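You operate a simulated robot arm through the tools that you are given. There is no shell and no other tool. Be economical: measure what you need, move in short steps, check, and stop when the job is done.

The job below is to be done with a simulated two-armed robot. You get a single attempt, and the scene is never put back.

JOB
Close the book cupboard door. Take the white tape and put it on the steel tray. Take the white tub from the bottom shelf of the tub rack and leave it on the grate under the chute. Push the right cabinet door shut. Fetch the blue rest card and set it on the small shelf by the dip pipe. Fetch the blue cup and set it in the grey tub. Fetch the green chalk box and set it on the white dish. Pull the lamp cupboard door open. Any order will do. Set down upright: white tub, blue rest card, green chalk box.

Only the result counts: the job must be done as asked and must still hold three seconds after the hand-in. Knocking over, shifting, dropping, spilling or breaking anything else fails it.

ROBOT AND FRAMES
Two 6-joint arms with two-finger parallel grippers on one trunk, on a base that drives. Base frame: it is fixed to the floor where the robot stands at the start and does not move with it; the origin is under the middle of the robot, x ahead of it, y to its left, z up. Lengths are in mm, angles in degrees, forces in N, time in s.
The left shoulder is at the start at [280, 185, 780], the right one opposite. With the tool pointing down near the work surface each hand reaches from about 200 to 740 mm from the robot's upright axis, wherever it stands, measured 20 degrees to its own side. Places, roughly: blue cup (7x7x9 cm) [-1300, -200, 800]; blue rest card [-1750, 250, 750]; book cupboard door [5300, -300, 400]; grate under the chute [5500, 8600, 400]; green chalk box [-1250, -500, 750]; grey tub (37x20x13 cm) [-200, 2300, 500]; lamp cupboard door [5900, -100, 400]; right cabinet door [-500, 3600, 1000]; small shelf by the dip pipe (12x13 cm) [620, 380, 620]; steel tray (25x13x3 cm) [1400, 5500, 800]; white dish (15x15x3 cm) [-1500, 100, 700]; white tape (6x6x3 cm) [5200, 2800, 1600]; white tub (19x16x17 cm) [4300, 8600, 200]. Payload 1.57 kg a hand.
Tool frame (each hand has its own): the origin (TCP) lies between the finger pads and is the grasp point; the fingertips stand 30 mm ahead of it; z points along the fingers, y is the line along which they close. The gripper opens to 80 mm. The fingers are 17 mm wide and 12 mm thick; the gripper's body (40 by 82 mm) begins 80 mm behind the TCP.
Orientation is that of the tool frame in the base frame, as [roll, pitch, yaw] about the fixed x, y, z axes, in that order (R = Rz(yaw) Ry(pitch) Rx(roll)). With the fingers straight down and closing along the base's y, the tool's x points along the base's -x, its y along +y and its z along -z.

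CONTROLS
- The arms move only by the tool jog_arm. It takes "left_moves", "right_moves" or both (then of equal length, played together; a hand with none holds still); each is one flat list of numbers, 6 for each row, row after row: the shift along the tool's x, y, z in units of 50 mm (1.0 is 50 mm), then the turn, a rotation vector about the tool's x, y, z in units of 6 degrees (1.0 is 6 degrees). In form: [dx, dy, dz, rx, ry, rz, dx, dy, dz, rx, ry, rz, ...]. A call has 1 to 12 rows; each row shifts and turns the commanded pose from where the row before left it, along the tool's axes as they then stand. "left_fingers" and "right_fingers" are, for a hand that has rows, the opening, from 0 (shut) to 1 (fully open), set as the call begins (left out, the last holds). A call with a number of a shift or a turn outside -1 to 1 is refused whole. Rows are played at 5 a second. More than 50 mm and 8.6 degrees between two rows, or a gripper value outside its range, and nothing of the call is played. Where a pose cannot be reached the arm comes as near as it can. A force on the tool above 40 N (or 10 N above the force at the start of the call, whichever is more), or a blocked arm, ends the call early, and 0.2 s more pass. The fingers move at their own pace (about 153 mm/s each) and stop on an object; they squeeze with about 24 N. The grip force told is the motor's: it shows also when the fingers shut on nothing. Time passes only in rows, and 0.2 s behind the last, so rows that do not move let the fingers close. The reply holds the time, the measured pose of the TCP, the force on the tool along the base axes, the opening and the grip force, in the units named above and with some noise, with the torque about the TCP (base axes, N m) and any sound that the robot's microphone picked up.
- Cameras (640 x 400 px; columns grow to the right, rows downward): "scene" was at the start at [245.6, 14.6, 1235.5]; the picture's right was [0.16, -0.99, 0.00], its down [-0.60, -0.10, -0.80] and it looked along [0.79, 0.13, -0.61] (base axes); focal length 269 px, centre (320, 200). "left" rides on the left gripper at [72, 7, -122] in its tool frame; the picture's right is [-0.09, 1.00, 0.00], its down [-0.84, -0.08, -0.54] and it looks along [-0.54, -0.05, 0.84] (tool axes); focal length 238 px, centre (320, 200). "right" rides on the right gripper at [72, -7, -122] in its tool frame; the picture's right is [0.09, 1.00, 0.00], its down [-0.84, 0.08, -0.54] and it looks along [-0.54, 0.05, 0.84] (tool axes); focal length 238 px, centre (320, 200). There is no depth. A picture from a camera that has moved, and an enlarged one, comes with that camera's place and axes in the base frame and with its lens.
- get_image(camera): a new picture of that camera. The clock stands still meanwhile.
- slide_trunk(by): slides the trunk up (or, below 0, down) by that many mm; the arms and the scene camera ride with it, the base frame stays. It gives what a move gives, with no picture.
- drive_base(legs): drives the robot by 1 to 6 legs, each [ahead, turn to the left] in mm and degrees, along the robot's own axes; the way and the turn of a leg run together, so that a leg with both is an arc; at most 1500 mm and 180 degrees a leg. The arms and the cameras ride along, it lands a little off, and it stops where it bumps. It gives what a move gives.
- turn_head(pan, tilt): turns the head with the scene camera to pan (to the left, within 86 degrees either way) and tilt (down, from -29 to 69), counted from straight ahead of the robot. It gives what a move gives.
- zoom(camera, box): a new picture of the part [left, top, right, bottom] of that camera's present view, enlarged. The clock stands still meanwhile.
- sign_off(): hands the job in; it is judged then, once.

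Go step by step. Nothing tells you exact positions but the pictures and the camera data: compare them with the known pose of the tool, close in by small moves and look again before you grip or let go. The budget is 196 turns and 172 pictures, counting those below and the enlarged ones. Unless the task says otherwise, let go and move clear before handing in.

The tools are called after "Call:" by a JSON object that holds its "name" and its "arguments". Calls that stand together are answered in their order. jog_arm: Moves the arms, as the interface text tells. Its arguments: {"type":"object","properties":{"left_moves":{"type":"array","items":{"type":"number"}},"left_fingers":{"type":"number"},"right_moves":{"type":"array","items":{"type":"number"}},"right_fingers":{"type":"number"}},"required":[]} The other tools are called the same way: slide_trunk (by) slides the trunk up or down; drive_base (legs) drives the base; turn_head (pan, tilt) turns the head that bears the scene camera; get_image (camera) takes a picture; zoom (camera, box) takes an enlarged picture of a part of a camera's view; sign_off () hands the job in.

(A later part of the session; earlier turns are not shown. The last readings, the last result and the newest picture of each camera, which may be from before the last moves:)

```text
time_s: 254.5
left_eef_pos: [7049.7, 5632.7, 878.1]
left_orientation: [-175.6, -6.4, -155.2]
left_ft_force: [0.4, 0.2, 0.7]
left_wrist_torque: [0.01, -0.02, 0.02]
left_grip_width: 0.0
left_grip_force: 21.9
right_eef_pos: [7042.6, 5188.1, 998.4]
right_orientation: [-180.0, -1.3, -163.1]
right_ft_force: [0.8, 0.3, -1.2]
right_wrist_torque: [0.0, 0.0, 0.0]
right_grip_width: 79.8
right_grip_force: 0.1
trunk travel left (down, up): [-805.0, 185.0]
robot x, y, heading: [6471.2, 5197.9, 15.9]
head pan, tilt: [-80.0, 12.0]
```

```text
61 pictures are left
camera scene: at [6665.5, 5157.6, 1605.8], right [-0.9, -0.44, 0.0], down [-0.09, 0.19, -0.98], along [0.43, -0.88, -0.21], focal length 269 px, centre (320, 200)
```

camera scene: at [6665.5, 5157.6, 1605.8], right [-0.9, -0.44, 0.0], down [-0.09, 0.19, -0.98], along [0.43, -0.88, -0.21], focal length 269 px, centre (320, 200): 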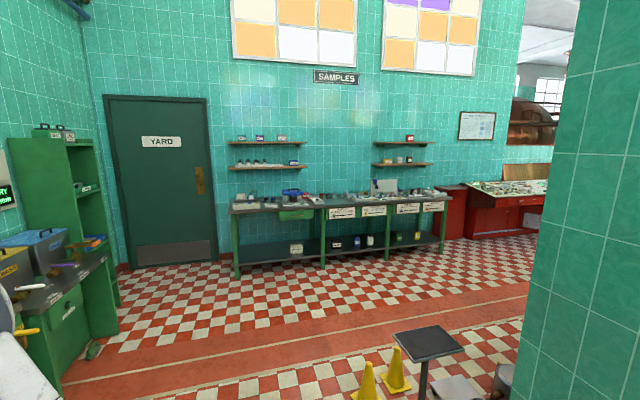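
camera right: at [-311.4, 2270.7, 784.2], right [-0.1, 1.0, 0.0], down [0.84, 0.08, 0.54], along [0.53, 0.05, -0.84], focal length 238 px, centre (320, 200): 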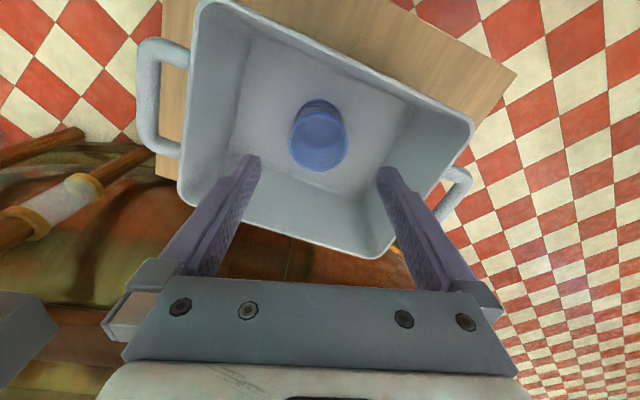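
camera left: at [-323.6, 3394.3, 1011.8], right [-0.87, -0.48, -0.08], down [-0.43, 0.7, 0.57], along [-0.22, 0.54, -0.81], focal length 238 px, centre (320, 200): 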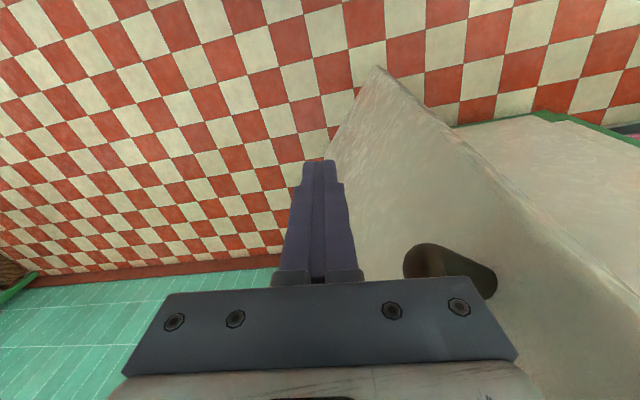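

Behind the partition is a corridor with a sample bench and the red console. I go round the cones and stand, then look at the partition's back side.

Call:
{"name": "drive_base", "arguments": {"legs": [[0, -66.5], [1000, 0], [938, 0], [0, -71.6], [1400, 0]]}}

Call:
{"name": "turn_head", "arguments": {"pan": -55, "tilt": 10}}

Call:
{"name": "get_image", "arguments": {"camera": "scene"}}

```text
time_s: 276.7
left_eef_pos: [6868.9, 1790.5, 877.2]
left_orientation: [-175.7, -6.5, 68.4]
left_ft_force: [-0.7, -0.1, 0.2]
left_wrist_torque: [0.0, 0.0, -0.01]
left_grip_width: 0.2
left_grip_force: 21.3
right_eef_pos: [6566.5, 2117.7, 999.0]
right_orientation: [-179.9, -1.3, 60.7]
right_ft_force: [1.0, -0.3, 0.2]
right_wrist_torque: [0.01, 0.01, 0.01]
right_grip_width: 80.2
right_grip_force: 0.1
trunk travel left (down, up): [-805.0, 185.0]
robot x, y, heading: [6985.3, 2504.4, -120.4]
head pan, tilt: [-80.0, 12.0]
```

```text
time_s: 277.6
left_eef_pos: [6868.4, 1789.8, 877.1]
left_orientation: [-175.6, -6.4, 68.4]
left_ft_force: [-0.4, -0.1, -0.9]
left_wrist_torque: [0.01, 0.01, 0.01]
left_grip_width: 0.0
left_grip_force: 21.1
right_eef_pos: [6567.2, 2117.1, 999.4]
right_orientation: [-180.0, -1.4, 60.6]
right_ft_force: [0.2, 0.7, 0.0]
right_wrist_torque: [0.04, 0.01, 0.03]
right_grip_width: 80.2
right_grip_force: 0.0
trunk travel left (down, up): [-805.0, 185.0]
robot x, y, heading: [6983.5, 2506.9, -120.6]
head pan, tilt: [-55.0, 10.0]
```

```text
60 pictures are left
camera scene: at [6812.3, 2360.8, 1609.1], right [-0.08, 1.0, 0.0], down [0.17, 0.01, -0.98], along [-0.98, -0.08, -0.17], focal length 269 px, centre (320, 200)
```

scene: 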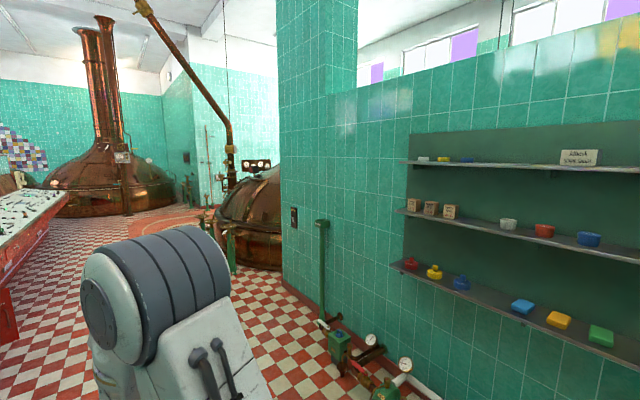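

The top shelf carries the tapes; the white one is at left (5200, 2800, 1600). Zoom in.

Call:
{"name": "zoom", "arguments": {"camera": "scene", "box": [390, 125, 502, 195]}}

```text
5.71 times, centred on (446, 160) of scene
camera zoom: at [6812.3, 2360.8, 1609.1], right [-0.08, 1.0, 0.0], down [0.17, 0.01, -0.98], along [-0.98, -0.08, -0.17], focal length 1537 px, centre (-400, 429)
```

zoom: 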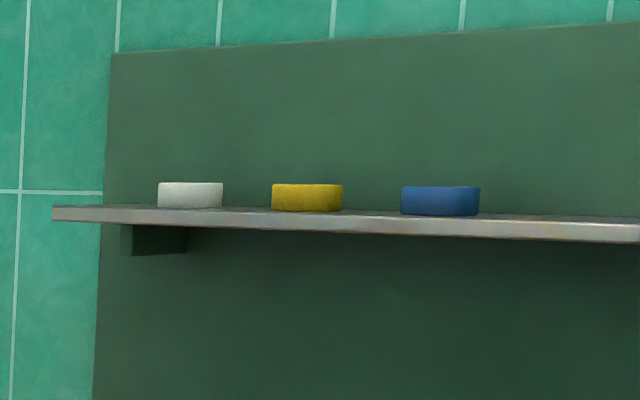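

White tape located. I retract the left hand, drive to stand in front of the shelf at a safe distance and raise the trunk.

Call:
{"name": "jog_arm", "arguments": {"left_moves": [0.8, -0.2, -0.2, 0, 0, 0, 0.8, -0.2, -0.2, 0, 0, 0, 0.8, -0.2, -0.2, 0, 0, 0]}}

Call:
{"name": "drive_base", "arguments": {"legs": [[0, -40.2], [1260, 0], [0, -63.3]]}}

Call:
{"name": "slide_trunk", "arguments": {"by": 184}}

Call:
{"name": "turn_head", "arguments": {"pan": 0, "tilt": 20}}

Call:
{"name": "get_image", "arguments": {"camera": "scene"}}

```text
time_s: 278.4
left_eef_pos: [6886.3, 1908.3, 924.0]
left_orientation: [-175.7, -6.5, 68.3]
left_ft_force: [-0.1, -0.6, 0.1]
left_wrist_torque: [0.0, 0.0, -0.01]
left_grip_width: 0.1
left_grip_force: 21.7
right_eef_pos: [6565.2, 2116.7, 997.9]
right_orientation: [-180.0, -1.3, 60.6]
right_ft_force: [-0.2, 0.0, 0.6]
right_wrist_torque: [0.01, -0.01, 0.03]
right_grip_width: 80.0
right_grip_force: 0.0
trunk travel left (down, up): [-805.0, 185.0]
robot x, y, heading: [6985.3, 2503.3, -120.5]
head pan, tilt: [-55.0, 10.0]
```

```text
time_s: 289.5
left_eef_pos: [5214.2, 2332.0, 924.4]
left_orientation: [-175.6, -6.3, -35.6]
left_ft_force: [-0.2, 0.1, -0.5]
left_wrist_torque: [0.0, 0.0, -0.03]
left_grip_width: 0.1
left_grip_force: 21.7
right_eef_pos: [5494.8, 2591.5, 999.3]
right_orientation: [-180.0, -1.4, -43.5]
right_ft_force: [0.0, 0.5, 0.2]
right_wrist_torque: [-0.01, -0.01, 0.02]
right_grip_width: 79.9
right_grip_force: 0.1
trunk travel left (down, up): [-805.0, 185.0]
robot x, y, heading: [5770.8, 2088.0, 135.5]
head pan, tilt: [-55.0, 10.0]
```

```text
time_s: 291.6
left_eef_pos: [5213.9, 2330.9, 1108.2]
left_orientation: [-175.6, -6.4, -35.5]
left_ft_force: [-0.2, 0.0, -0.5]
left_wrist_torque: [-0.04, 0.0, -0.02]
left_grip_width: 0.2
left_grip_force: 21.1
right_eef_pos: [5494.2, 2591.3, 1181.5]
right_orientation: [180.0, -1.4, -43.4]
right_ft_force: [0.9, -0.2, 0.1]
right_wrist_torque: [-0.03, 0.0, 0.03]
right_grip_width: 80.2
right_grip_force: 0.1
trunk travel left (down, up): [-989.0, 1.0]
robot x, y, heading: [5771.8, 2086.9, 135.6]
head pan, tilt: [-55.0, 10.0]
```

```text
time_s: 292.8
left_eef_pos: [5213.3, 2332.3, 1107.1]
left_orientation: [-175.6, -6.4, -35.6]
left_ft_force: [-0.2, -0.7, 0.4]
left_wrist_torque: [-0.01, 0.01, 0.02]
left_grip_width: 0.1
left_grip_force: 20.8
right_eef_pos: [5496.2, 2591.2, 1183.6]
right_orientation: [180.0, -1.4, -43.4]
right_ft_force: [0.6, 0.4, -0.3]
right_wrist_torque: [-0.01, 0.01, 0.02]
right_grip_width: 80.1
right_grip_force: 0.0
trunk travel left (down, up): [-989.0, 1.0]
robot x, y, heading: [5768.8, 2088.9, 135.5]
head pan, tilt: [0.0, 20.0]
```

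```text
58 pictures are left
camera scene: at [5590.1, 2268.5, 1776.8], right [0.7, 0.71, 0.0], down [0.24, -0.24, -0.94], along [-0.67, 0.66, -0.34], focal length 269 px, centre (320, 200)
```

scene: 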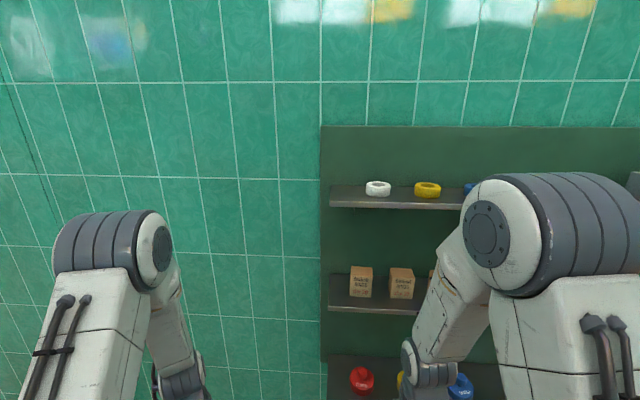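

Tape triangulates to about (5235, 2821, 1577), 46 mm behind the shelf edge. I raise the right hand while pitching it forward to 70°.

Call:
{"name": "jog_arm", "arguments": {"right_moves": [-0.16, 0, -0.66, 0, -0.97, 0, -0.226, 0, -0.641, 0, -0.97, 0, -0.291, 0, -0.614, 0, -0.97, 0, -0.352, 0, -0.582, 0, -0.97, 0, -0.408, 0, -0.543, 0, -0.97, 0, -0.462, 0, -0.498, 0, -0.97, 0, -0.51, 0, -0.449, 0, -0.97, 0, -0.552, 0, -0.396, 0, -0.97, 0, -0.59, 0, -0.337, 0, -0.97, 0, -0.62, 0, -0.275, 0, -0.97, 0, -0.646, 0, -0.211, 0, -0.97, 0, -0.664, 0, -0.143, 0, -0.97, 0], "right_fingers": 1}}

Call:
{"name": "get_image", "arguments": {"camera": "right"}}

```text
time_s: 295.4
left_eef_pos: [5214.2, 2331.4, 1107.6]
left_orientation: [-175.6, -6.3, -35.7]
left_ft_force: [0.0, -0.3, -0.1]
left_wrist_torque: [0.01, -0.01, 0.01]
left_grip_width: 0.0
left_grip_force: 21.8
right_eef_pos: [5376.1, 2694.1, 1558.7]
right_orientation: [179.9, 68.5, -43.5]
right_ft_force: [-0.5, -0.4, 0.1]
right_wrist_torque: [0.03, 0.03, 0.04]
right_grip_width: 79.9
right_grip_force: 0.0
right hand out of reach, approached as far as the arm can: row 7, 8, 9, 10, 11
trunk travel left (down, up): [-989.0, 1.0]
robot x, y, heading: [5768.2, 2091.3, 135.6]
head pan, tilt: [0.0, 20.0]
```

```text
57 pictures are left
camera right: at [5483.7, 2603.3, 1535.4], right [-0.66, -0.75, -0.08], down [0.09, -0.19, 0.98], along [-0.75, 0.64, 0.19], focal length 238 px, centre (320, 200)
```

right: 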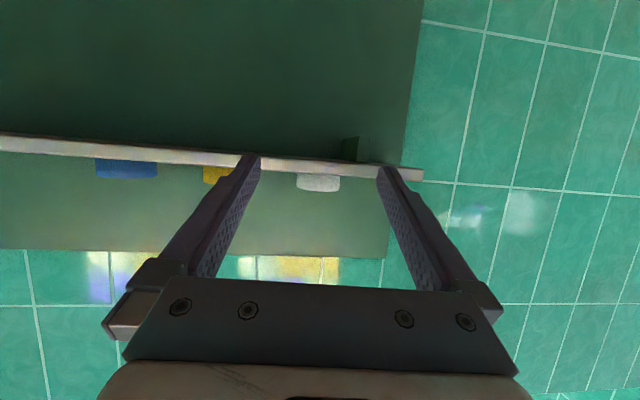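

Tape is centred between the fingers laterally. Raise 38 mm, then drive forward 120 mm and check.

Call:
{"name": "jog_arm", "arguments": {"right_moves": [-0.37, 0, -0.145, 0, 0, 0, -0.37, 0, -0.145, 0, 0, 0]}}

Call:
{"name": "drive_base", "arguments": {"legs": [[110, 0]]}}

Call:
{"name": "get_image", "arguments": {"camera": "right"}}

Call:
{"name": "get_image", "arguments": {"camera": "scene"}}

```text
time_s: 296.0
left_eef_pos: [5216.5, 2331.5, 1107.0]
left_orientation: [-175.5, -6.5, -35.6]
left_ft_force: [1.3, 0.0, 0.4]
left_wrist_torque: [-0.02, 0.0, -0.03]
left_grip_width: 0.0
left_grip_force: 21.1
right_eef_pos: [5372.6, 2700.2, 1589.7]
right_orientation: [-179.9, 68.4, -43.3]
right_ft_force: [0.6, 0.0, 0.1]
right_wrist_torque: [-0.01, -0.04, -0.03]
right_grip_width: 80.2
right_grip_force: 0.0
right hand out of reach, approached as far as the arm can: row 1, 2
trunk travel left (down, up): [-989.0, 1.0]
robot x, y, heading: [5771.0, 2088.7, 135.4]
head pan, tilt: [0.0, 20.0]
```

```text
time_s: 297.2
left_eef_pos: [5151.9, 2398.4, 1107.7]
left_orientation: [-175.6, -6.4, -36.3]
left_ft_force: [-0.2, 0.0, -0.4]
left_wrist_torque: [0.03, -0.03, -0.01]
left_grip_width: 0.0
left_grip_force: 21.3
right_eef_pos: [5315.0, 2765.0, 1589.3]
right_orientation: [180.0, 68.2, -44.1]
right_ft_force: [-0.9, 0.8, -0.1]
right_wrist_torque: [-0.01, -0.02, -0.01]
right_grip_width: 80.1
right_grip_force: 0.1
trunk travel left (down, up): [-989.0, 1.0]
robot x, y, heading: [5705.9, 2147.0, 134.9]
head pan, tilt: [0.0, 20.0]
stopped in leg 1: the robot was blocked; the commanded pose is now the measured one
```

```text
56 pictures are left
camera right: at [5420.3, 2671.3, 1566.7], right [-0.67, -0.74, -0.09], down [0.08, -0.19, 0.98], along [-0.74, 0.65, 0.19], focal length 238 px, centre (320, 200)
```

right: 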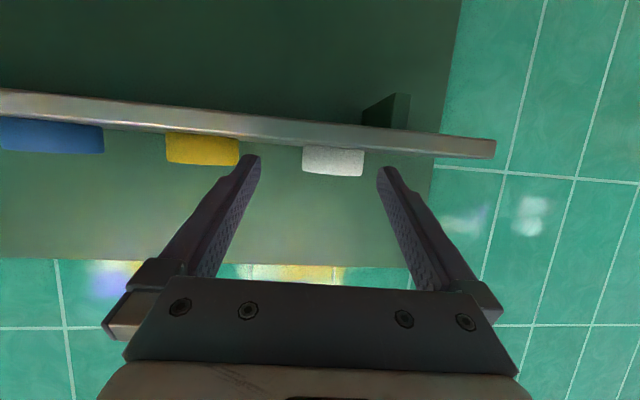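

```text
55 pictures are left
camera scene: at [5526.0, 2328.7, 1776.8], right [0.71, 0.7, 0.0], down [0.24, -0.24, -0.94], along [-0.66, 0.67, -0.34], focal length 269 px, centre (320, 200)
```

scene: 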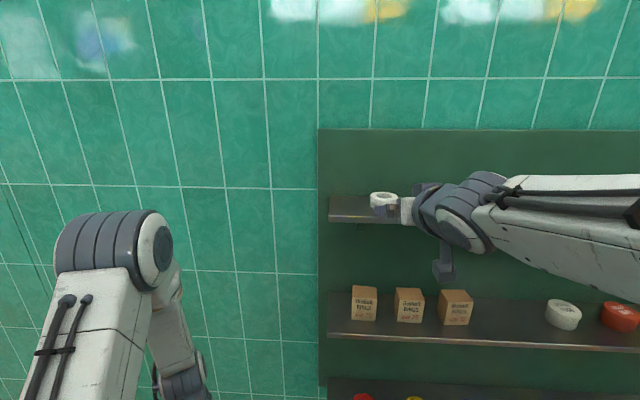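

Base stopped by the pump, but the arm can reach the rest. Shift 13 mm left, move 45 mm forward, check.

Call:
{"name": "jog_arm", "arguments": {"right_moves": [0, 0.26, 0, 0, 0, 0, -0.167, 0, 0.418, 0, 0, 0, -0.167, 0, 0.418, 0, 0, 0]}}

Call:
{"name": "get_image", "arguments": {"camera": "right"}}

```text
time_s: 298.0
left_eef_pos: [5152.5, 2397.5, 1107.1]
left_orientation: [-175.6, -6.3, -36.4]
left_ft_force: [-0.5, -0.7, 0.6]
left_wrist_torque: [-0.02, 0.01, 0.0]
left_grip_width: 0.0
left_grip_force: 21.9
right_eef_pos: [5274.3, 2786.2, 1587.6]
right_orientation: [-179.9, 68.2, -44.0]
right_ft_force: [-0.2, -0.6, 0.4]
right_wrist_torque: [0.01, -0.01, 0.0]
right_grip_width: 80.2
right_grip_force: 0.1
trunk travel left (down, up): [-989.0, 1.0]
robot x, y, heading: [5706.0, 2148.5, 134.8]
head pan, tilt: [0.0, 20.0]
```

```text
54 pictures are left
camera right: at [5380.0, 2693.6, 1565.6], right [-0.67, -0.74, -0.09], down [0.08, -0.19, 0.98], along [-0.74, 0.65, 0.19], focal length 238 px, centre (320, 200)
```

right: 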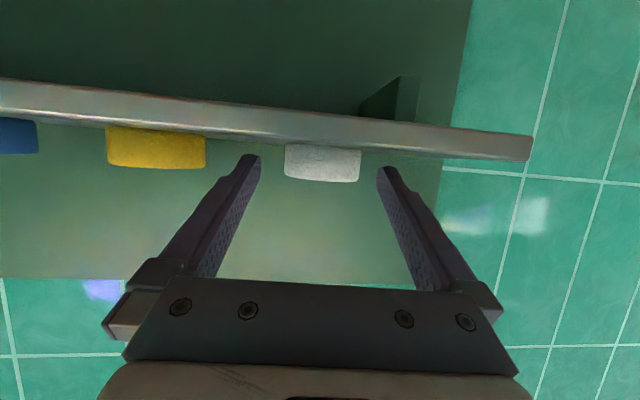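

Centred. Forward the last 48 mm, then close.

Call:
{"name": "jog_arm", "arguments": {"right_moves": [-0.22, 0.03, 0.43, 0, 0, 0, -0.19, 0, 0.46, 0, 0, 0]}}

Call:
{"name": "get_image", "arguments": {"camera": "right"}}

Call:
{"name": "jog_arm", "arguments": {"right_moves": [0, 0, 0, 0, 0, 0, 0, 0, 0, 0, 0, 0], "right_fingers": 0}}

Call:
{"name": "get_image", "arguments": {"camera": "right"}}

```text
time_s: 298.6
left_eef_pos: [5150.9, 2397.6, 1109.2]
left_orientation: [-175.7, -6.5, -36.3]
left_ft_force: [0.3, 0.2, -1.5]
left_wrist_torque: [0.0, -0.02, 0.03]
left_grip_width: 0.2
left_grip_force: 21.0
right_eef_pos: [5237.1, 2819.7, 1588.2]
right_orientation: [-179.8, 68.3, -44.1]
right_ft_force: [0.6, 0.6, 0.1]
right_wrist_torque: [0.0, -0.01, -0.01]
right_grip_width: 80.1
right_grip_force: 0.2
trunk travel left (down, up): [-989.0, 1.0]
robot x, y, heading: [5704.3, 2151.6, 134.6]
head pan, tilt: [0.0, 20.0]
```

```text
53 pictures are left
camera right: at [5342.1, 2726.7, 1568.4], right [-0.67, -0.74, -0.09], down [0.08, -0.19, 0.98], along [-0.74, 0.65, 0.19], focal length 238 px, centre (320, 200)
```

right: 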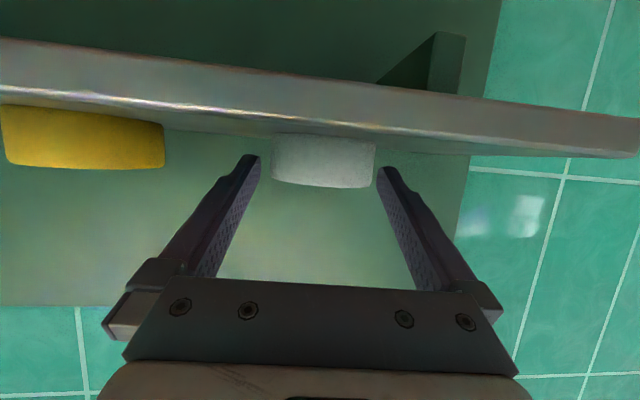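

```text
time_s: 299.2
left_eef_pos: [5151.5, 2396.8, 1107.7]
left_orientation: [-175.7, -6.4, -36.5]
left_ft_force: [0.3, -0.9, 0.8]
left_wrist_torque: [-0.01, 0.01, -0.02]
left_grip_width: 0.0
left_grip_force: 21.4
right_eef_pos: [5237.9, 2818.8, 1592.1]
right_orientation: [-179.9, 68.3, -43.9]
right_ft_force: [0.4, 0.2, 0.9]
right_wrist_torque: [-0.01, 0.01, -0.01]
right_grip_width: 58.1
right_grip_force: 23.6
trunk travel left (down, up): [-989.0, 1.0]
robot x, y, heading: [5703.4, 2146.2, 134.7]
head pan, tilt: [0.0, 20.0]
```

```text
52 pictures are left
camera right: at [5342.6, 2726.2, 1569.0], right [-0.67, -0.74, -0.09], down [0.08, -0.19, 0.98], along [-0.74, 0.65, 0.19], focal length 238 px, centre (320, 200)
```

right: 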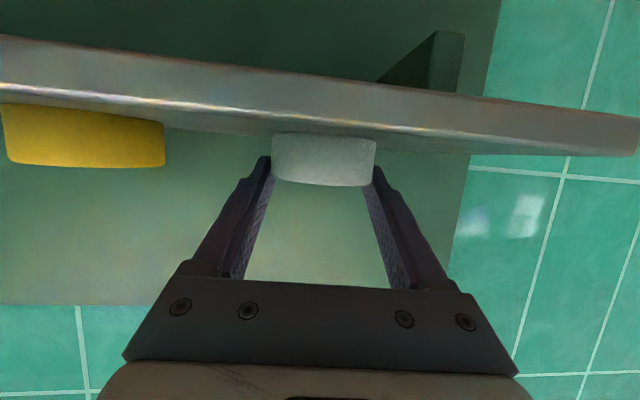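

Gripped at 58 mm, close to full diameter. Lift a little and verify.

Call:
{"name": "jog_arm", "arguments": {"right_moves": [-0.28, 0, -0.11, 0, 0, 0, -0.56, 0, -0.22, 0, 0, 0]}}

Call:
{"name": "get_image", "arguments": {"camera": "right"}}

```text
time_s: 299.8
left_eef_pos: [5151.5, 2397.1, 1107.2]
left_orientation: [-175.8, -6.4, -36.4]
left_ft_force: [0.0, 1.1, -0.3]
left_wrist_torque: [-0.01, 0.04, 0.03]
left_grip_width: 0.0
left_grip_force: 21.4
right_eef_pos: [5236.1, 2820.9, 1637.5]
right_orientation: [-179.9, 68.2, -44.1]
right_ft_force: [0.8, 0.9, -0.4]
right_wrist_torque: [0.0, 0.03, -0.03]
right_grip_width: 58.3
right_grip_force: 24.6
trunk travel left (down, up): [-989.0, 1.0]
robot x, y, heading: [5708.5, 2145.2, 134.5]
head pan, tilt: [0.0, 20.0]
```

```text
51 pictures are left
camera right: at [5342.1, 2726.9, 1615.4], right [-0.67, -0.74, -0.09], down [0.08, -0.19, 0.98], along [-0.74, 0.65, 0.19], focal length 238 px, centre (320, 200)
```

right: 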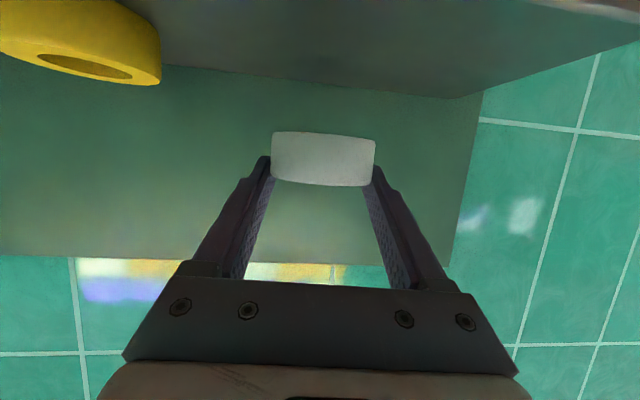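

Tape held. Back off and turn toward the red console with the cupboards.

Call:
{"name": "drive_base", "arguments": {"legs": [[-300, 0], [0, 120], [500, 0]]}}

Call:
{"name": "slide_trunk", "arguments": {"by": -400}}

Call:
{"name": "turn_head", "arguments": {"pan": 0, "tilt": 22}}

Call:
{"name": "get_image", "arguments": {"camera": "scene"}}

```text
time_s: 309.4
left_eef_pos: [5835.8, 850.3, 1106.8]
left_orientation: [-175.7, -6.4, 83.4]
left_ft_force: [-0.6, 0.9, -0.5]
left_wrist_torque: [0.02, 0.02, 0.0]
left_grip_width: 0.0
left_grip_force: 21.0
right_eef_pos: [5426.6, 713.2, 1637.6]
right_orientation: [-179.9, 68.2, 75.8]
right_ft_force: [0.6, 0.9, 0.2]
right_wrist_torque: [-0.01, 0.0, -0.06]
right_grip_width: 58.1
right_grip_force: 24.0
trunk travel left (down, up): [-989.0, 1.0]
robot x, y, heading: [5773.7, 1452.7, -105.5]
head pan, tilt: [0.0, 20.0]
```

```text
time_s: 313.2
left_eef_pos: [5834.7, 850.4, 706.9]
left_orientation: [-175.7, -6.4, 83.5]
left_ft_force: [0.5, -0.4, 0.1]
left_wrist_torque: [-0.01, -0.02, 0.0]
left_grip_width: 0.0
left_grip_force: 20.9
right_eef_pos: [5427.1, 713.2, 1237.1]
right_orientation: [-179.8, 68.3, 75.8]
right_ft_force: [0.2, -0.1, -0.8]
right_wrist_torque: [0.0, 0.0, 0.01]
right_grip_width: 58.2
right_grip_force: 24.3
trunk travel left (down, up): [-589.0, 401.0]
robot x, y, heading: [5776.4, 1455.7, -105.5]
head pan, tilt: [0.0, 20.0]
```

```text
time_s: 313.8
left_eef_pos: [5834.3, 849.1, 708.6]
left_orientation: [-175.6, -6.5, 83.5]
left_ft_force: [-0.9, 1.0, -0.7]
left_wrist_torque: [-0.04, -0.02, 0.0]
left_grip_width: 0.0
left_grip_force: 21.3
right_eef_pos: [5425.9, 713.2, 1237.2]
right_orientation: [-179.8, 68.3, 75.8]
right_ft_force: [0.4, -0.8, -0.5]
right_wrist_torque: [-0.03, 0.01, 0.0]
right_grip_width: 58.3
right_grip_force: 24.0
trunk travel left (down, up): [-589.0, 401.0]
robot x, y, heading: [5777.6, 1456.8, -105.4]
head pan, tilt: [0.0, 22.0]
```

```text
50 pictures are left
camera scene: at [5708.7, 1210.6, 1373.6], right [-0.96, 0.27, 0.0], down [0.1, 0.36, -0.93], along [-0.25, -0.89, -0.37], focal length 269 px, centre (320, 200)
```

scene: 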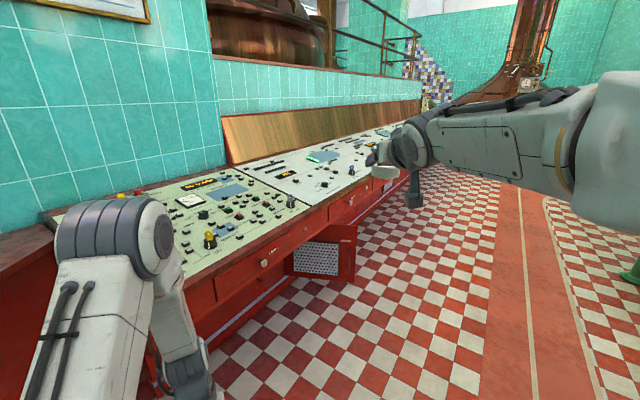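

Book cupboard door stands open at (5300,-300). Zoom to see it and the lamp cupboard left of it.

Call:
{"name": "zoom", "arguments": {"camera": "scene", "box": [170, 180, 410, 330]}}

```text
2.67 times, centred on (290, 255) of scene
camera zoom: at [5708.7, 1210.6, 1373.6], right [-0.96, 0.27, 0.0], down [0.1, 0.36, -0.93], along [-0.25, -0.89, -0.37], focal length 717 px, centre (400, 53)
```

zoom: 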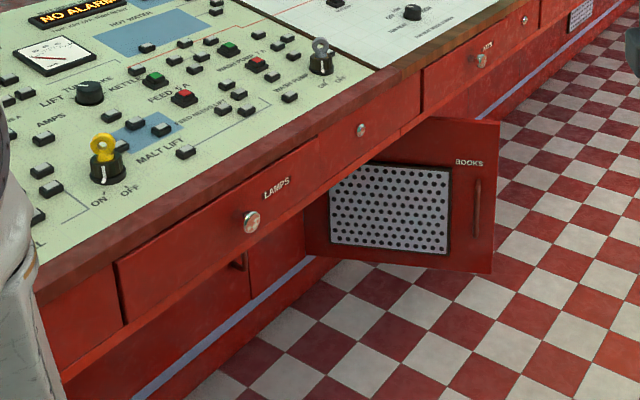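

Both cupboards sit recessed under the console's overhang (hinge of book door ≈(5513,-404), open door end ≈(5069,-183); lamp handle ≈(5700,-280), z≈330). I'll use a low, horizontal left hand; first tuck the right hand with the tape and pitch the left hand forward.

Call:
{"name": "jog_arm", "arguments": {"right_moves": [0.891, 0, -0.076, 0, 0.95, 0, 0.895, 0, 0.015, 0, 0.95, 0, 0.888, 0, 0.105, 0, 0.95, 0, 0.873, 0, 0.194, 0, 0.95, 0, 0.849, 0, 0.283, 0, 0.95, 0, 0.816, 0, 0.367, 0, 0.95, 0, 0.774, 0, 0.448, 0, 0.95, 0, 0.725, 0, 0.524, 0, 0.95, 0, 0.668, 0, 0.594, 0, 0.95, 0, 0.604, 0, 0.66, 0, 0.95, 0, 0.534, 0, 0.718, 0, 0.95, 0, 0.459, 0, 0.768, 0, 0.95, 0], "left_moves": [-0.375, 0, -0.243, 0, -1, 0, -0.399, 0, -0.203, 0, -1, 0, -0.418, 0, -0.16, 0, -1, 0, -0.432, 0, -0.116, 0, -1, 0, -0.442, 0, -0.07, 0, -1, 0, -0.446, 0, -0.023, 0, -1, 0, -0.447, 0, 0.024, 0, -1, 0, -0.442, 0, 0.07, 0, -1, 0, -0.432, 0, 0.116, 0, -1, 0, -0.417, 0, 0.16, 0, -1, 0, -0.398, 0, 0.203, 0, -1, 0, -0.375, 0, 0.244, 0, -1, 0]}}

Call:
{"name": "jog_arm", "arguments": {"left_moves": [-0.347, 0, 0.282, 0, -1, 0, -0.316, 0, 0.316, 0, -1, 0, -0.281, 0, 0.348, 0, -1, 0]}}

Call:
{"name": "drive_base", "arguments": {"legs": [[0, -62.2], [729, 0], [0, 77.6]]}}

Call:
{"name": "turn_head", "arguments": {"pan": 5, "tilt": 30}}

Call:
{"name": "get_image", "arguments": {"camera": "scene"}}

```text
time_s: 316.4
left_eef_pos: [5871.9, 609.4, 813.3]
left_orientation: [-169.2, 59.0, 92.7]
left_ft_force: [0.6, 0.0, 0.1]
left_wrist_torque: [0.01, 0.01, -0.01]
left_grip_width: 0.1
left_grip_force: 22.1
left hand out of reach, approached as far as the arm can: row 3, 4, 8, 9, 10, 11, 12
right_eef_pos: [5484.3, 940.1, 754.4]
right_orientation: [-180.0, -0.2, 75.6]
right_ft_force: [0.2, -0.3, -0.9]
right_wrist_torque: [0.0, 0.01, 0.01]
right_grip_width: 58.2
right_grip_force: 24.6
trunk travel left (down, up): [-589.0, 401.0]
robot x, y, heading: [5778.2, 1456.9, -105.3]
head pan, tilt: [0.0, 22.0]
```

```text
time_s: 317.2
left_eef_pos: [5897.7, 543.4, 841.1]
left_orientation: [-156.4, 76.4, 106.1]
left_ft_force: [-0.1, 0.9, 1.2]
left_wrist_torque: [0.0, -0.01, -0.03]
left_grip_width: 0.2
left_grip_force: 21.0
left hand out of reach, approached as far as the arm can: row 1, 2, 3
right_eef_pos: [5482.3, 941.1, 753.6]
right_orientation: [-179.9, -0.1, 75.7]
right_ft_force: [0.4, -1.0, -0.7]
right_wrist_torque: [0.0, -0.02, 0.04]
right_grip_width: 58.3
right_grip_force: 23.8
trunk travel left (down, up): [-589.0, 401.0]
robot x, y, heading: [5781.6, 1451.7, -105.2]
head pan, tilt: [0.0, 22.0]
```

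```text
time_s: 327.1
left_eef_pos: [5419.9, 436.9, 841.0]
left_orientation: [-156.6, 76.1, 120.6]
left_ft_force: [-1.0, -0.4, -0.2]
left_wrist_torque: [0.0, -0.02, 0.02]
left_grip_width: 0.0
left_grip_force: 21.1
right_eef_pos: [4918.8, 716.3, 754.3]
right_orientation: [179.9, -0.1, 90.3]
right_ft_force: [0.3, 0.2, 0.0]
right_wrist_torque: [-0.01, 0.01, -0.02]
right_grip_width: 57.9
right_grip_force: 23.6
trunk travel left (down, up): [-589.0, 401.0]
robot x, y, heading: [5076.1, 1286.4, -90.8]
head pan, tilt: [0.0, 22.0]
```

```text
time_s: 327.8
left_eef_pos: [5420.5, 436.7, 841.2]
left_orientation: [-156.6, 76.3, 120.6]
left_ft_force: [0.9, -0.5, 0.6]
left_wrist_torque: [-0.01, 0.0, 0.0]
left_grip_width: 0.2
left_grip_force: 21.4
right_eef_pos: [4919.8, 715.5, 754.2]
right_orientation: [-179.9, -0.1, 90.3]
right_ft_force: [-0.2, 0.2, -0.9]
right_wrist_torque: [-0.02, 0.02, 0.01]
right_grip_width: 58.0
right_grip_force: 24.1
trunk travel left (down, up): [-589.0, 401.0]
robot x, y, heading: [5073.6, 1286.7, -90.8]
head pan, tilt: [5.0, 30.0]
```

```text
48 pictures are left
camera scene: at [5078.4, 1038.1, 1360.8], right [-1.0, -0.07, 0.0], down [-0.04, 0.5, -0.87], along [0.06, -0.86, -0.5], focal length 269 px, centre (320, 200)
```

scene: 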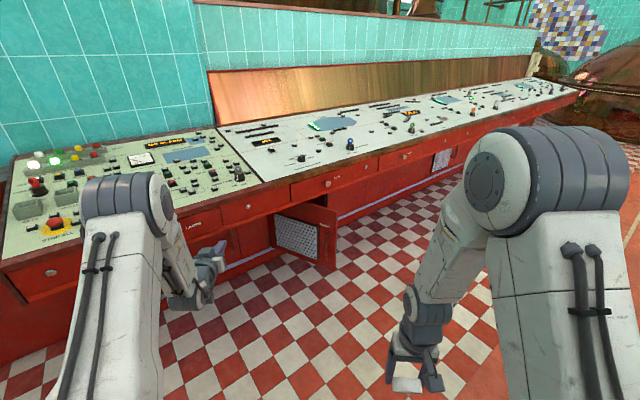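

Measured door again: hinge ≈(5490,-412), free end ≈(5100,-170). I shift the left hand to x≈5240, lower the trunk, and approach straight along -y.

Call:
{"name": "jog_arm", "arguments": {"left_moves": [0, -0.9, 0, 0, 0, 0, 0, -0.9, 0, 0, 0, 0, 0, -0.9, 0, 0, 0, 0, 0, -0.9, 0, 0, 0, 0]}}

Call:
{"name": "slide_trunk", "arguments": {"by": -460}}

Call:
{"name": "drive_base", "arguments": {"legs": [[580, 0]]}}

Call:
{"name": "get_image", "arguments": {"camera": "scene"}}

Call:
{"name": "get_image", "arguments": {"camera": "left"}}

```text
time_s: 328.8
left_eef_pos: [5398.9, 445.1, 853.5]
left_orientation: [-155.5, 76.1, 120.2]
left_ft_force: [0.4, 0.0, 0.2]
left_wrist_torque: [0.03, 0.03, -0.02]
left_grip_width: 0.0
left_grip_force: 21.4
left hand out of reach, approached as far as the arm can: row 1, 2, 3, 4
right_eef_pos: [4919.6, 717.1, 753.4]
right_orientation: [180.0, -0.1, 90.2]
right_ft_force: [1.3, 0.1, 0.1]
right_wrist_torque: [0.01, 0.04, 0.01]
right_grip_width: 58.0
right_grip_force: 23.8
trunk travel left (down, up): [-589.0, 401.0]
robot x, y, heading: [5072.4, 1289.3, -90.7]
head pan, tilt: [5.0, 30.0]
```

```text
refused: -460 is not a number from -400 to 400
```

```text
time_s: 332.1
left_eef_pos: [5393.7, -125.3, 853.5]
left_orientation: [-155.4, 76.0, 120.3]
left_ft_force: [0.6, -0.8, 1.0]
left_wrist_torque: [-0.06, 0.0, -0.02]
left_grip_width: 0.0
left_grip_force: 21.2
right_eef_pos: [4913.8, 146.2, 754.9]
right_orientation: [179.9, -0.1, 90.3]
right_ft_force: [-0.1, 0.0, -1.0]
right_wrist_torque: [-0.04, 0.01, 0.01]
right_grip_width: 57.7
right_grip_force: 23.8
trunk travel left (down, up): [-589.0, 401.0]
robot x, y, heading: [5070.9, 716.8, -90.7]
head pan, tilt: [5.0, 30.0]
```

```text
47 pictures are left
camera scene: at [5071.5, 467.8, 1360.7], right [-1.0, -0.08, 0.0], down [-0.04, 0.5, -0.87], along [0.07, -0.86, -0.5], focal length 269 px, centre (320, 200)
```

scene: 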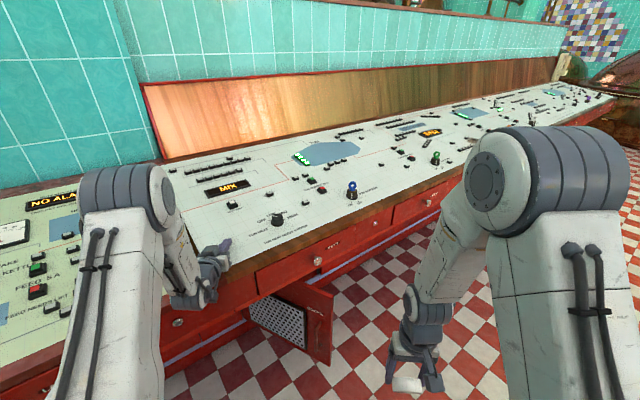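

```text
46 pictures are left
camera left: at [5380.5, 9.1, 810.3], right [1.0, 0.09, -0.01], down [-0.02, 0.34, 0.94], along [0.09, -0.93, 0.34], focal length 238 px, centre (320, 200)
```

left: 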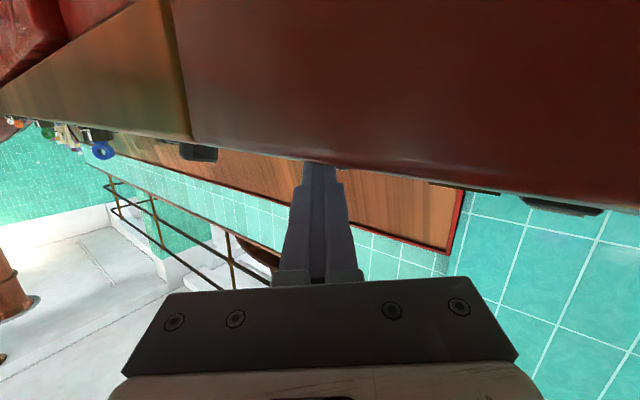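

The trunk slide was refused (limit 400), so the hand is still high; no contact. I back off, shift the base 146 mm to the right, and lower the trunk in two steps.

Call:
{"name": "drive_base", "arguments": {"legs": [[-700, 0], [0, -17], [500, 0], [0, 17]]}}

Call:
{"name": "slide_trunk", "arguments": {"by": -400}}

Call:
{"name": "slide_trunk", "arguments": {"by": -40}}

Call:
{"name": "get_image", "arguments": {"camera": "scene"}}

Call:
{"name": "get_image", "arguments": {"camera": "left"}}

```text
time_s: 340.3
left_eef_pos: [5258.1, 114.9, 854.6]
left_orientation: [-155.5, 76.0, 120.6]
left_ft_force: [-1.1, -0.2, 0.3]
left_wrist_torque: [-0.02, -0.02, -0.01]
left_grip_width: 0.0
left_grip_force: 21.6
right_eef_pos: [4776.2, 383.0, 753.9]
right_orientation: [-179.9, -0.1, 90.8]
right_ft_force: [-0.2, 0.4, -1.1]
right_wrist_torque: [0.03, 0.0, 0.02]
right_grip_width: 58.1
right_grip_force: 24.0
trunk travel left (down, up): [-589.0, 401.0]
robot x, y, heading: [4928.6, 957.0, -90.1]
head pan, tilt: [5.0, 30.0]
```

```text
time_s: 344.2
left_eef_pos: [5260.0, 114.9, 454.1]
left_orientation: [-155.4, 76.0, 120.6]
left_ft_force: [0.1, -0.2, -0.1]
left_wrist_torque: [0.02, 0.01, 0.01]
left_grip_width: 0.0
left_grip_force: 21.1
right_eef_pos: [4775.9, 383.2, 353.6]
right_orientation: [-179.9, -0.1, 90.7]
right_ft_force: [0.1, 0.3, -1.2]
right_wrist_torque: [0.02, -0.03, 0.03]
right_grip_width: 57.7
right_grip_force: 24.0
trunk travel left (down, up): [-189.0, 801.0]
robot x, y, heading: [4929.3, 958.7, -90.3]
head pan, tilt: [5.0, 30.0]
```

```text
time_s: 345.0
left_eef_pos: [5258.4, 114.7, 414.6]
left_orientation: [-155.4, 76.1, 120.5]
left_ft_force: [0.4, -0.3, -0.6]
left_wrist_torque: [0.02, 0.01, 0.02]
left_grip_width: 0.0
left_grip_force: 20.9
right_eef_pos: [4776.1, 381.7, 313.3]
right_orientation: [180.0, -0.1, 90.8]
right_ft_force: [-0.4, -0.1, 0.0]
right_wrist_torque: [-0.03, 0.01, 0.03]
right_grip_width: 57.8
right_grip_force: 23.7
trunk travel left (down, up): [-149.0, 841.0]
robot x, y, heading: [4927.0, 958.0, -90.1]
head pan, tilt: [5.0, 30.0]
```

```text
45 pictures are left
camera scene: at [4933.9, 705.6, 920.7], right [-1.0, -0.08, 0.0], down [-0.04, 0.5, -0.87], along [0.07, -0.86, -0.5], focal length 269 px, centre (320, 200)
```

scene: 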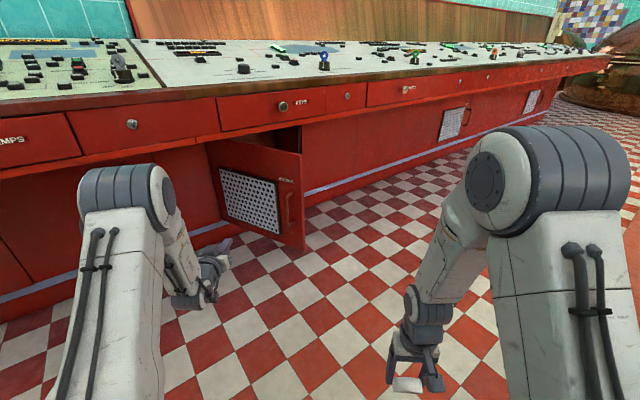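

```text
44 pictures are left
camera left: at [5245.4, 248.7, 370.3], right [1.0, 0.1, -0.01], down [-0.02, 0.34, 0.94], along [0.09, -0.93, 0.34], focal length 238 px, centre (320, 200)
```

left: 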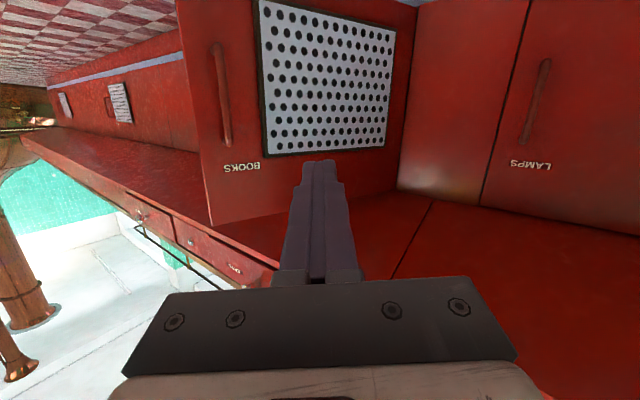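

Excellent view: book door ahead, lamp cupboard door to the left with its handle at ≈(5748,-245), z 265–420. Push the book door by driving forward.

Call:
{"name": "drive_base", "arguments": {"legs": [[330, 0], [150, 0]]}}

Call:
{"name": "get_image", "arguments": {"camera": "left"}}

```text
time_s: 348.2
left_eef_pos: [5253.2, -369.6, 413.4]
left_orientation: [-155.5, 75.8, 120.4]
left_ft_force: [-0.9, 0.3, -0.1]
left_wrist_torque: [0.0, 0.01, 0.0]
left_grip_width: 0.0
left_grip_force: 21.0
right_eef_pos: [4771.0, -99.8, 313.3]
right_orientation: [-180.0, -0.1, 90.5]
right_ft_force: [0.6, -0.9, -0.4]
right_wrist_torque: [-0.01, -0.02, 0.0]
right_grip_width: 57.6
right_grip_force: 24.4
trunk travel left (down, up): [-149.0, 841.0]
robot x, y, heading: [4924.1, 471.1, -90.5]
head pan, tilt: [5.0, 30.0]
```

```text
43 pictures are left
camera left: at [5239.6, -234.9, 370.3], right [1.0, 0.09, -0.01], down [-0.02, 0.34, 0.94], along [0.09, -0.93, 0.34], focal length 238 px, centre (320, 200)
```

left: 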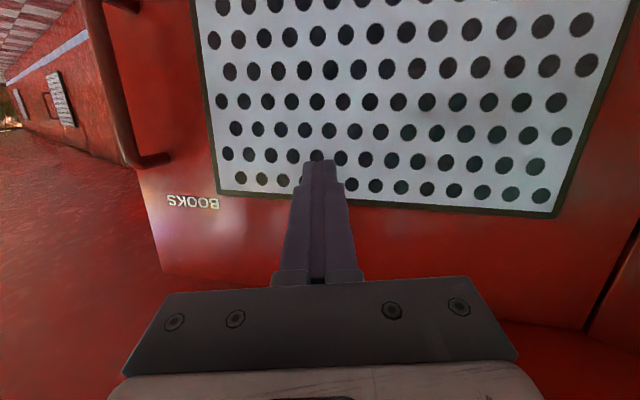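

The door is swinging in. Continue pushing.

Call:
{"name": "drive_base", "arguments": {"legs": [[80, 0], [60, 0]]}}

Call:
{"name": "get_image", "arguments": {"camera": "left"}}

```text
time_s: 348.9
left_eef_pos: [5251.1, -363.4, 408.8]
left_orientation: [-156.5, 74.6, 119.6]
left_ft_force: [0.5, -0.2, -0.2]
left_wrist_torque: [0.0, -0.03, 0.0]
left_grip_width: 0.0
left_grip_force: 21.4
right_eef_pos: [4772.1, -104.4, 314.4]
right_orientation: [180.0, 0.1, 90.7]
right_ft_force: [0.6, 0.0, -0.3]
right_wrist_torque: [0.0, 0.01, 0.03]
right_grip_width: 57.2
right_grip_force: 23.6
trunk travel left (down, up): [-149.0, 841.0]
robot x, y, heading: [4923.7, 468.2, -90.5]
head pan, tilt: [5.0, 30.0]
stopped in leg 1: the robot was blocked; the commanded pose is now the measured one
```

```text
42 pictures are left
camera left: at [5237.2, -228.3, 368.3], right [1.0, 0.1, -0.02], down [-0.01, 0.32, 0.95], along [0.1, -0.94, 0.32], focal length 238 px, centre (320, 200)
```

left: 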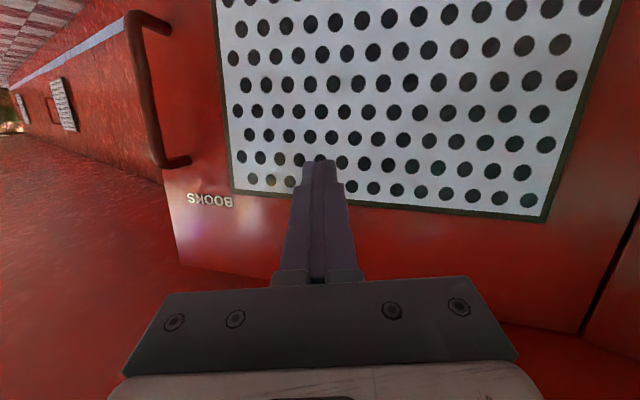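

The elbow seems to hit the console edge. Back off a little, lower the trunk 130 mm more so the elbow goes under, and push again.

Call:
{"name": "drive_base", "arguments": {"legs": [[-120, 0]]}}

Call:
{"name": "slide_trunk", "arguments": {"by": -140}}

Call:
{"name": "drive_base", "arguments": {"legs": [[130, 0], [100, 0]]}}

Call:
{"name": "get_image", "arguments": {"camera": "scene"}}

```text
time_s: 350.1
left_eef_pos: [5251.2, -240.9, 407.1]
left_orientation: [-156.3, 74.5, 119.4]
left_ft_force: [0.0, -1.1, -0.2]
left_wrist_torque: [-0.03, 0.0, -0.02]
left_grip_width: 0.1
left_grip_force: 21.1
right_eef_pos: [4771.1, 20.3, 316.0]
right_orientation: [-180.0, -0.1, 90.5]
right_ft_force: [-0.5, 0.3, -0.3]
right_wrist_torque: [0.0, 0.0, 0.01]
right_grip_width: 57.4
right_grip_force: 24.3
trunk travel left (down, up): [-149.0, 841.0]
robot x, y, heading: [4924.0, 589.6, -90.2]
head pan, tilt: [5.0, 30.0]
```

```text
time_s: 351.8
left_eef_pos: [5251.1, -239.4, 267.8]
left_orientation: [-156.4, 74.5, 119.5]
left_ft_force: [-0.2, 0.3, -0.5]
left_wrist_torque: [0.03, 0.0, -0.04]
left_grip_width: 0.0
left_grip_force: 21.2
right_eef_pos: [4772.0, 19.8, 174.5]
right_orientation: [180.0, -0.1, 90.6]
right_ft_force: [0.0, -0.9, -0.5]
right_wrist_torque: [-0.01, 0.0, 0.04]
right_grip_width: 57.3
right_grip_force: 24.2
trunk travel left (down, up): [-9.0, 981.0]
robot x, y, heading: [4922.9, 591.2, -90.5]
head pan, tilt: [5.0, 30.0]
```

```text
time_s: 353.8
left_eef_pos: [5254.2, -468.2, 265.0]
left_orientation: [-156.4, 74.5, 119.8]
left_ft_force: [-0.9, 0.5, -0.3]
left_wrist_torque: [0.0, 0.0, 0.05]
left_grip_width: 0.0
left_grip_force: 21.6
right_eef_pos: [4774.0, -209.9, 174.7]
right_orientation: [-180.0, 0.0, 90.8]
right_ft_force: [-0.4, 0.2, -0.4]
right_wrist_torque: [0.0, 0.01, 0.02]
right_grip_width: 57.4
right_grip_force: 24.5
trunk travel left (down, up): [-9.0, 981.0]
robot x, y, heading: [4921.0, 362.9, -90.2]
head pan, tilt: [5.0, 30.0]
```

```text
41 pictures are left
camera scene: at [4930.3, 113.8, 780.7], right [-1.0, -0.08, 0.0], down [-0.04, 0.5, -0.87], along [0.07, -0.86, -0.5], focal length 269 px, centre (320, 200)
```

scene: 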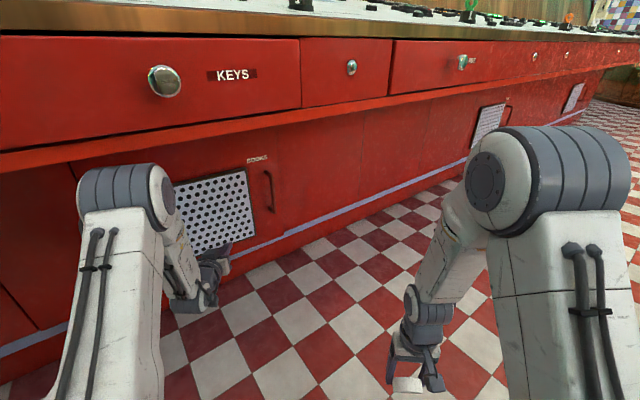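

Almost shut. Push the last bit.

Call:
{"name": "drive_base", "arguments": {"legs": [[45, 0]]}}

Call:
{"name": "jog_arm", "arguments": {"left_moves": [0, 0, 0.2, 0, 0, 0, 0, 0, 0.2, 0, 0, 0, 0, 0, 0.2, 0, 0, 0]}}

Call:
{"name": "get_image", "arguments": {"camera": "scene"}}

```text
time_s: 354.7
left_eef_pos: [5253.3, -512.3, 266.3]
left_orientation: [-156.5, 74.5, 119.7]
left_ft_force: [-0.7, -0.1, -0.2]
left_wrist_torque: [0.03, 0.02, -0.01]
left_grip_width: 0.5
left_grip_force: 20.7
right_eef_pos: [4773.8, -254.6, 173.4]
right_orientation: [-180.0, -0.1, 90.9]
right_ft_force: [0.2, 1.1, -1.1]
right_wrist_torque: [0.06, 0.01, -0.01]
right_grip_width: 57.3
right_grip_force: 24.0
trunk travel left (down, up): [-9.0, 981.0]
robot x, y, heading: [4924.5, 318.8, -90.3]
head pan, tilt: [5.0, 30.0]
```

```text
time_s: 355.5
left_eef_pos: [5255.9, -542.8, 259.2]
left_orientation: [-156.2, 74.5, 119.6]
left_ft_force: [-0.3, -0.2, 0.3]
left_wrist_torque: [-0.05, 0.03, -0.04]
left_grip_width: 0.4
left_grip_force: 20.9
right_eef_pos: [4774.3, -255.2, 173.7]
right_orientation: [180.0, -0.1, 90.8]
right_ft_force: [0.0, -0.3, -1.0]
right_wrist_torque: [0.0, -0.01, 0.02]
right_grip_width: 57.1
right_grip_force: 24.0
trunk travel left (down, up): [-9.0, 981.0]
robot x, y, heading: [4925.5, 320.8, -90.0]
head pan, tilt: [5.0, 30.0]
```

```text
40 pictures are left
camera scene: at [4930.3, 68.2, 780.7], right [-1.0, -0.09, 0.0], down [-0.04, 0.5, -0.87], along [0.07, -0.86, -0.5], focal length 269 px, centre (320, 200)
```

scene: 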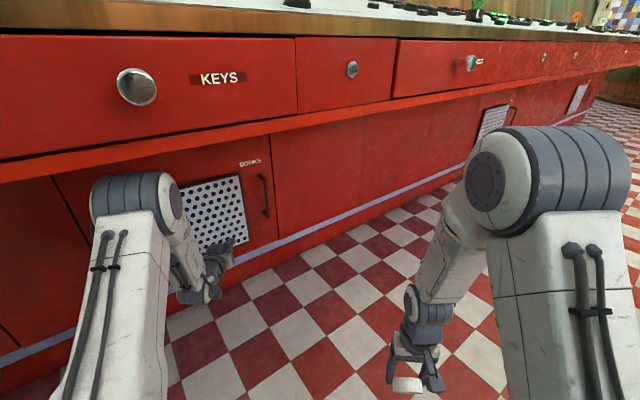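

Looks flush. One more gentle nudge to confirm resistance.

Call:
{"name": "jog_arm", "arguments": {"left_moves": [0, 0, 0.2, 0, 0, 0, 0, 0, 0.2, 0, 0, 0]}}

Call:
{"name": "zoom", "arguments": {"camera": "scene", "box": [40, 140, 296, 300]}}

```text
time_s: 356.1
left_eef_pos: [5259.7, -560.6, 255.4]
left_orientation: [-156.1, 74.4, 119.8]
left_ft_force: [-0.3, 0.0, -0.2]
left_wrist_torque: [0.02, -0.02, 0.01]
left_grip_width: 0.0
left_grip_force: 21.5
right_eef_pos: [4774.1, -254.4, 174.3]
right_orientation: [-179.9, -0.1, 90.9]
right_ft_force: [-0.3, -0.5, -0.1]
right_wrist_torque: [0.04, 0.03, 0.01]
right_grip_width: 57.4
right_grip_force: 24.2
trunk travel left (down, up): [-9.0, 981.0]
robot x, y, heading: [4922.5, 313.7, -89.8]
head pan, tilt: [5.0, 30.0]
```

```text
2.50 times, centred on (168, 220) of scene
camera zoom: at [4930.3, 68.1, 780.7], right [-1.0, -0.09, 0.0], down [-0.04, 0.5, -0.87], along [0.07, -0.86, -0.5], focal length 672 px, centre (700, 150)
```

zoom: 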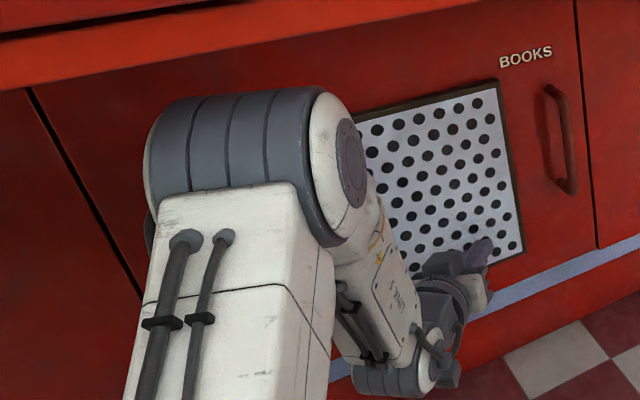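

Call:
{"name": "jog_arm", "arguments": {"left_moves": [0, 0, 0.2, 0, 0, 0, 0, 0, 0.2, 0, 0, 0, 0, 0, 0.2, 0, 0, 0]}}

Call:
{"name": "jog_arm", "arguments": {"left_moves": [0, 0, 0.2, 0, 0, 0, 0, 0, 0.2, 0, 0, 0]}}

```text
time_s: 356.6
left_eef_pos: [5261.4, -570.0, 253.2]
left_orientation: [-155.8, 74.4, 119.6]
left_ft_force: [-5.8, 16.6, 8.0]
left_wrist_torque: [-0.24, -0.08, 0.08]
left_grip_width: 0.1
left_grip_force: 21.3
right_eef_pos: [4774.3, -255.6, 175.3]
right_orientation: [-180.0, -0.2, 90.8]
right_ft_force: [-0.3, 0.5, -0.8]
right_wrist_torque: [0.02, -0.01, -0.01]
right_grip_width: 57.0
right_grip_force: 23.7
trunk travel left (down, up): [-9.0, 981.0]
robot x, y, heading: [4922.3, 321.7, -90.1]
head pan, tilt: [5.0, 30.0]
stopped in row 2 (left hand): the force on the tool passed its limit at 70 N (the readings are from after the stop); the commanded pose is now the measured one
```

```text
time_s: 356.9
left_eef_pos: [5259.2, -570.1, 252.6]
left_orientation: [-155.8, 74.5, 119.6]
left_ft_force: [-4.6, 16.7, 7.7]
left_wrist_torque: [-0.26, -0.12, 0.05]
left_grip_width: 0.0
left_grip_force: 21.4
right_eef_pos: [4775.4, -254.8, 174.2]
right_orientation: [-180.0, -0.1, 91.0]
right_ft_force: [-0.4, -0.7, -0.8]
right_wrist_torque: [0.02, -0.02, -0.02]
right_grip_width: 57.3
right_grip_force: 24.1
trunk travel left (down, up): [-9.0, 981.0]
robot x, y, heading: [4922.6, 316.9, -90.1]
head pan, tilt: [5.0, 30.0]
stopped in row 1 (left hand): the force on the tool passed its limit at 63 N (the readings are from after the stop); the commanded pose is now the measured one
```

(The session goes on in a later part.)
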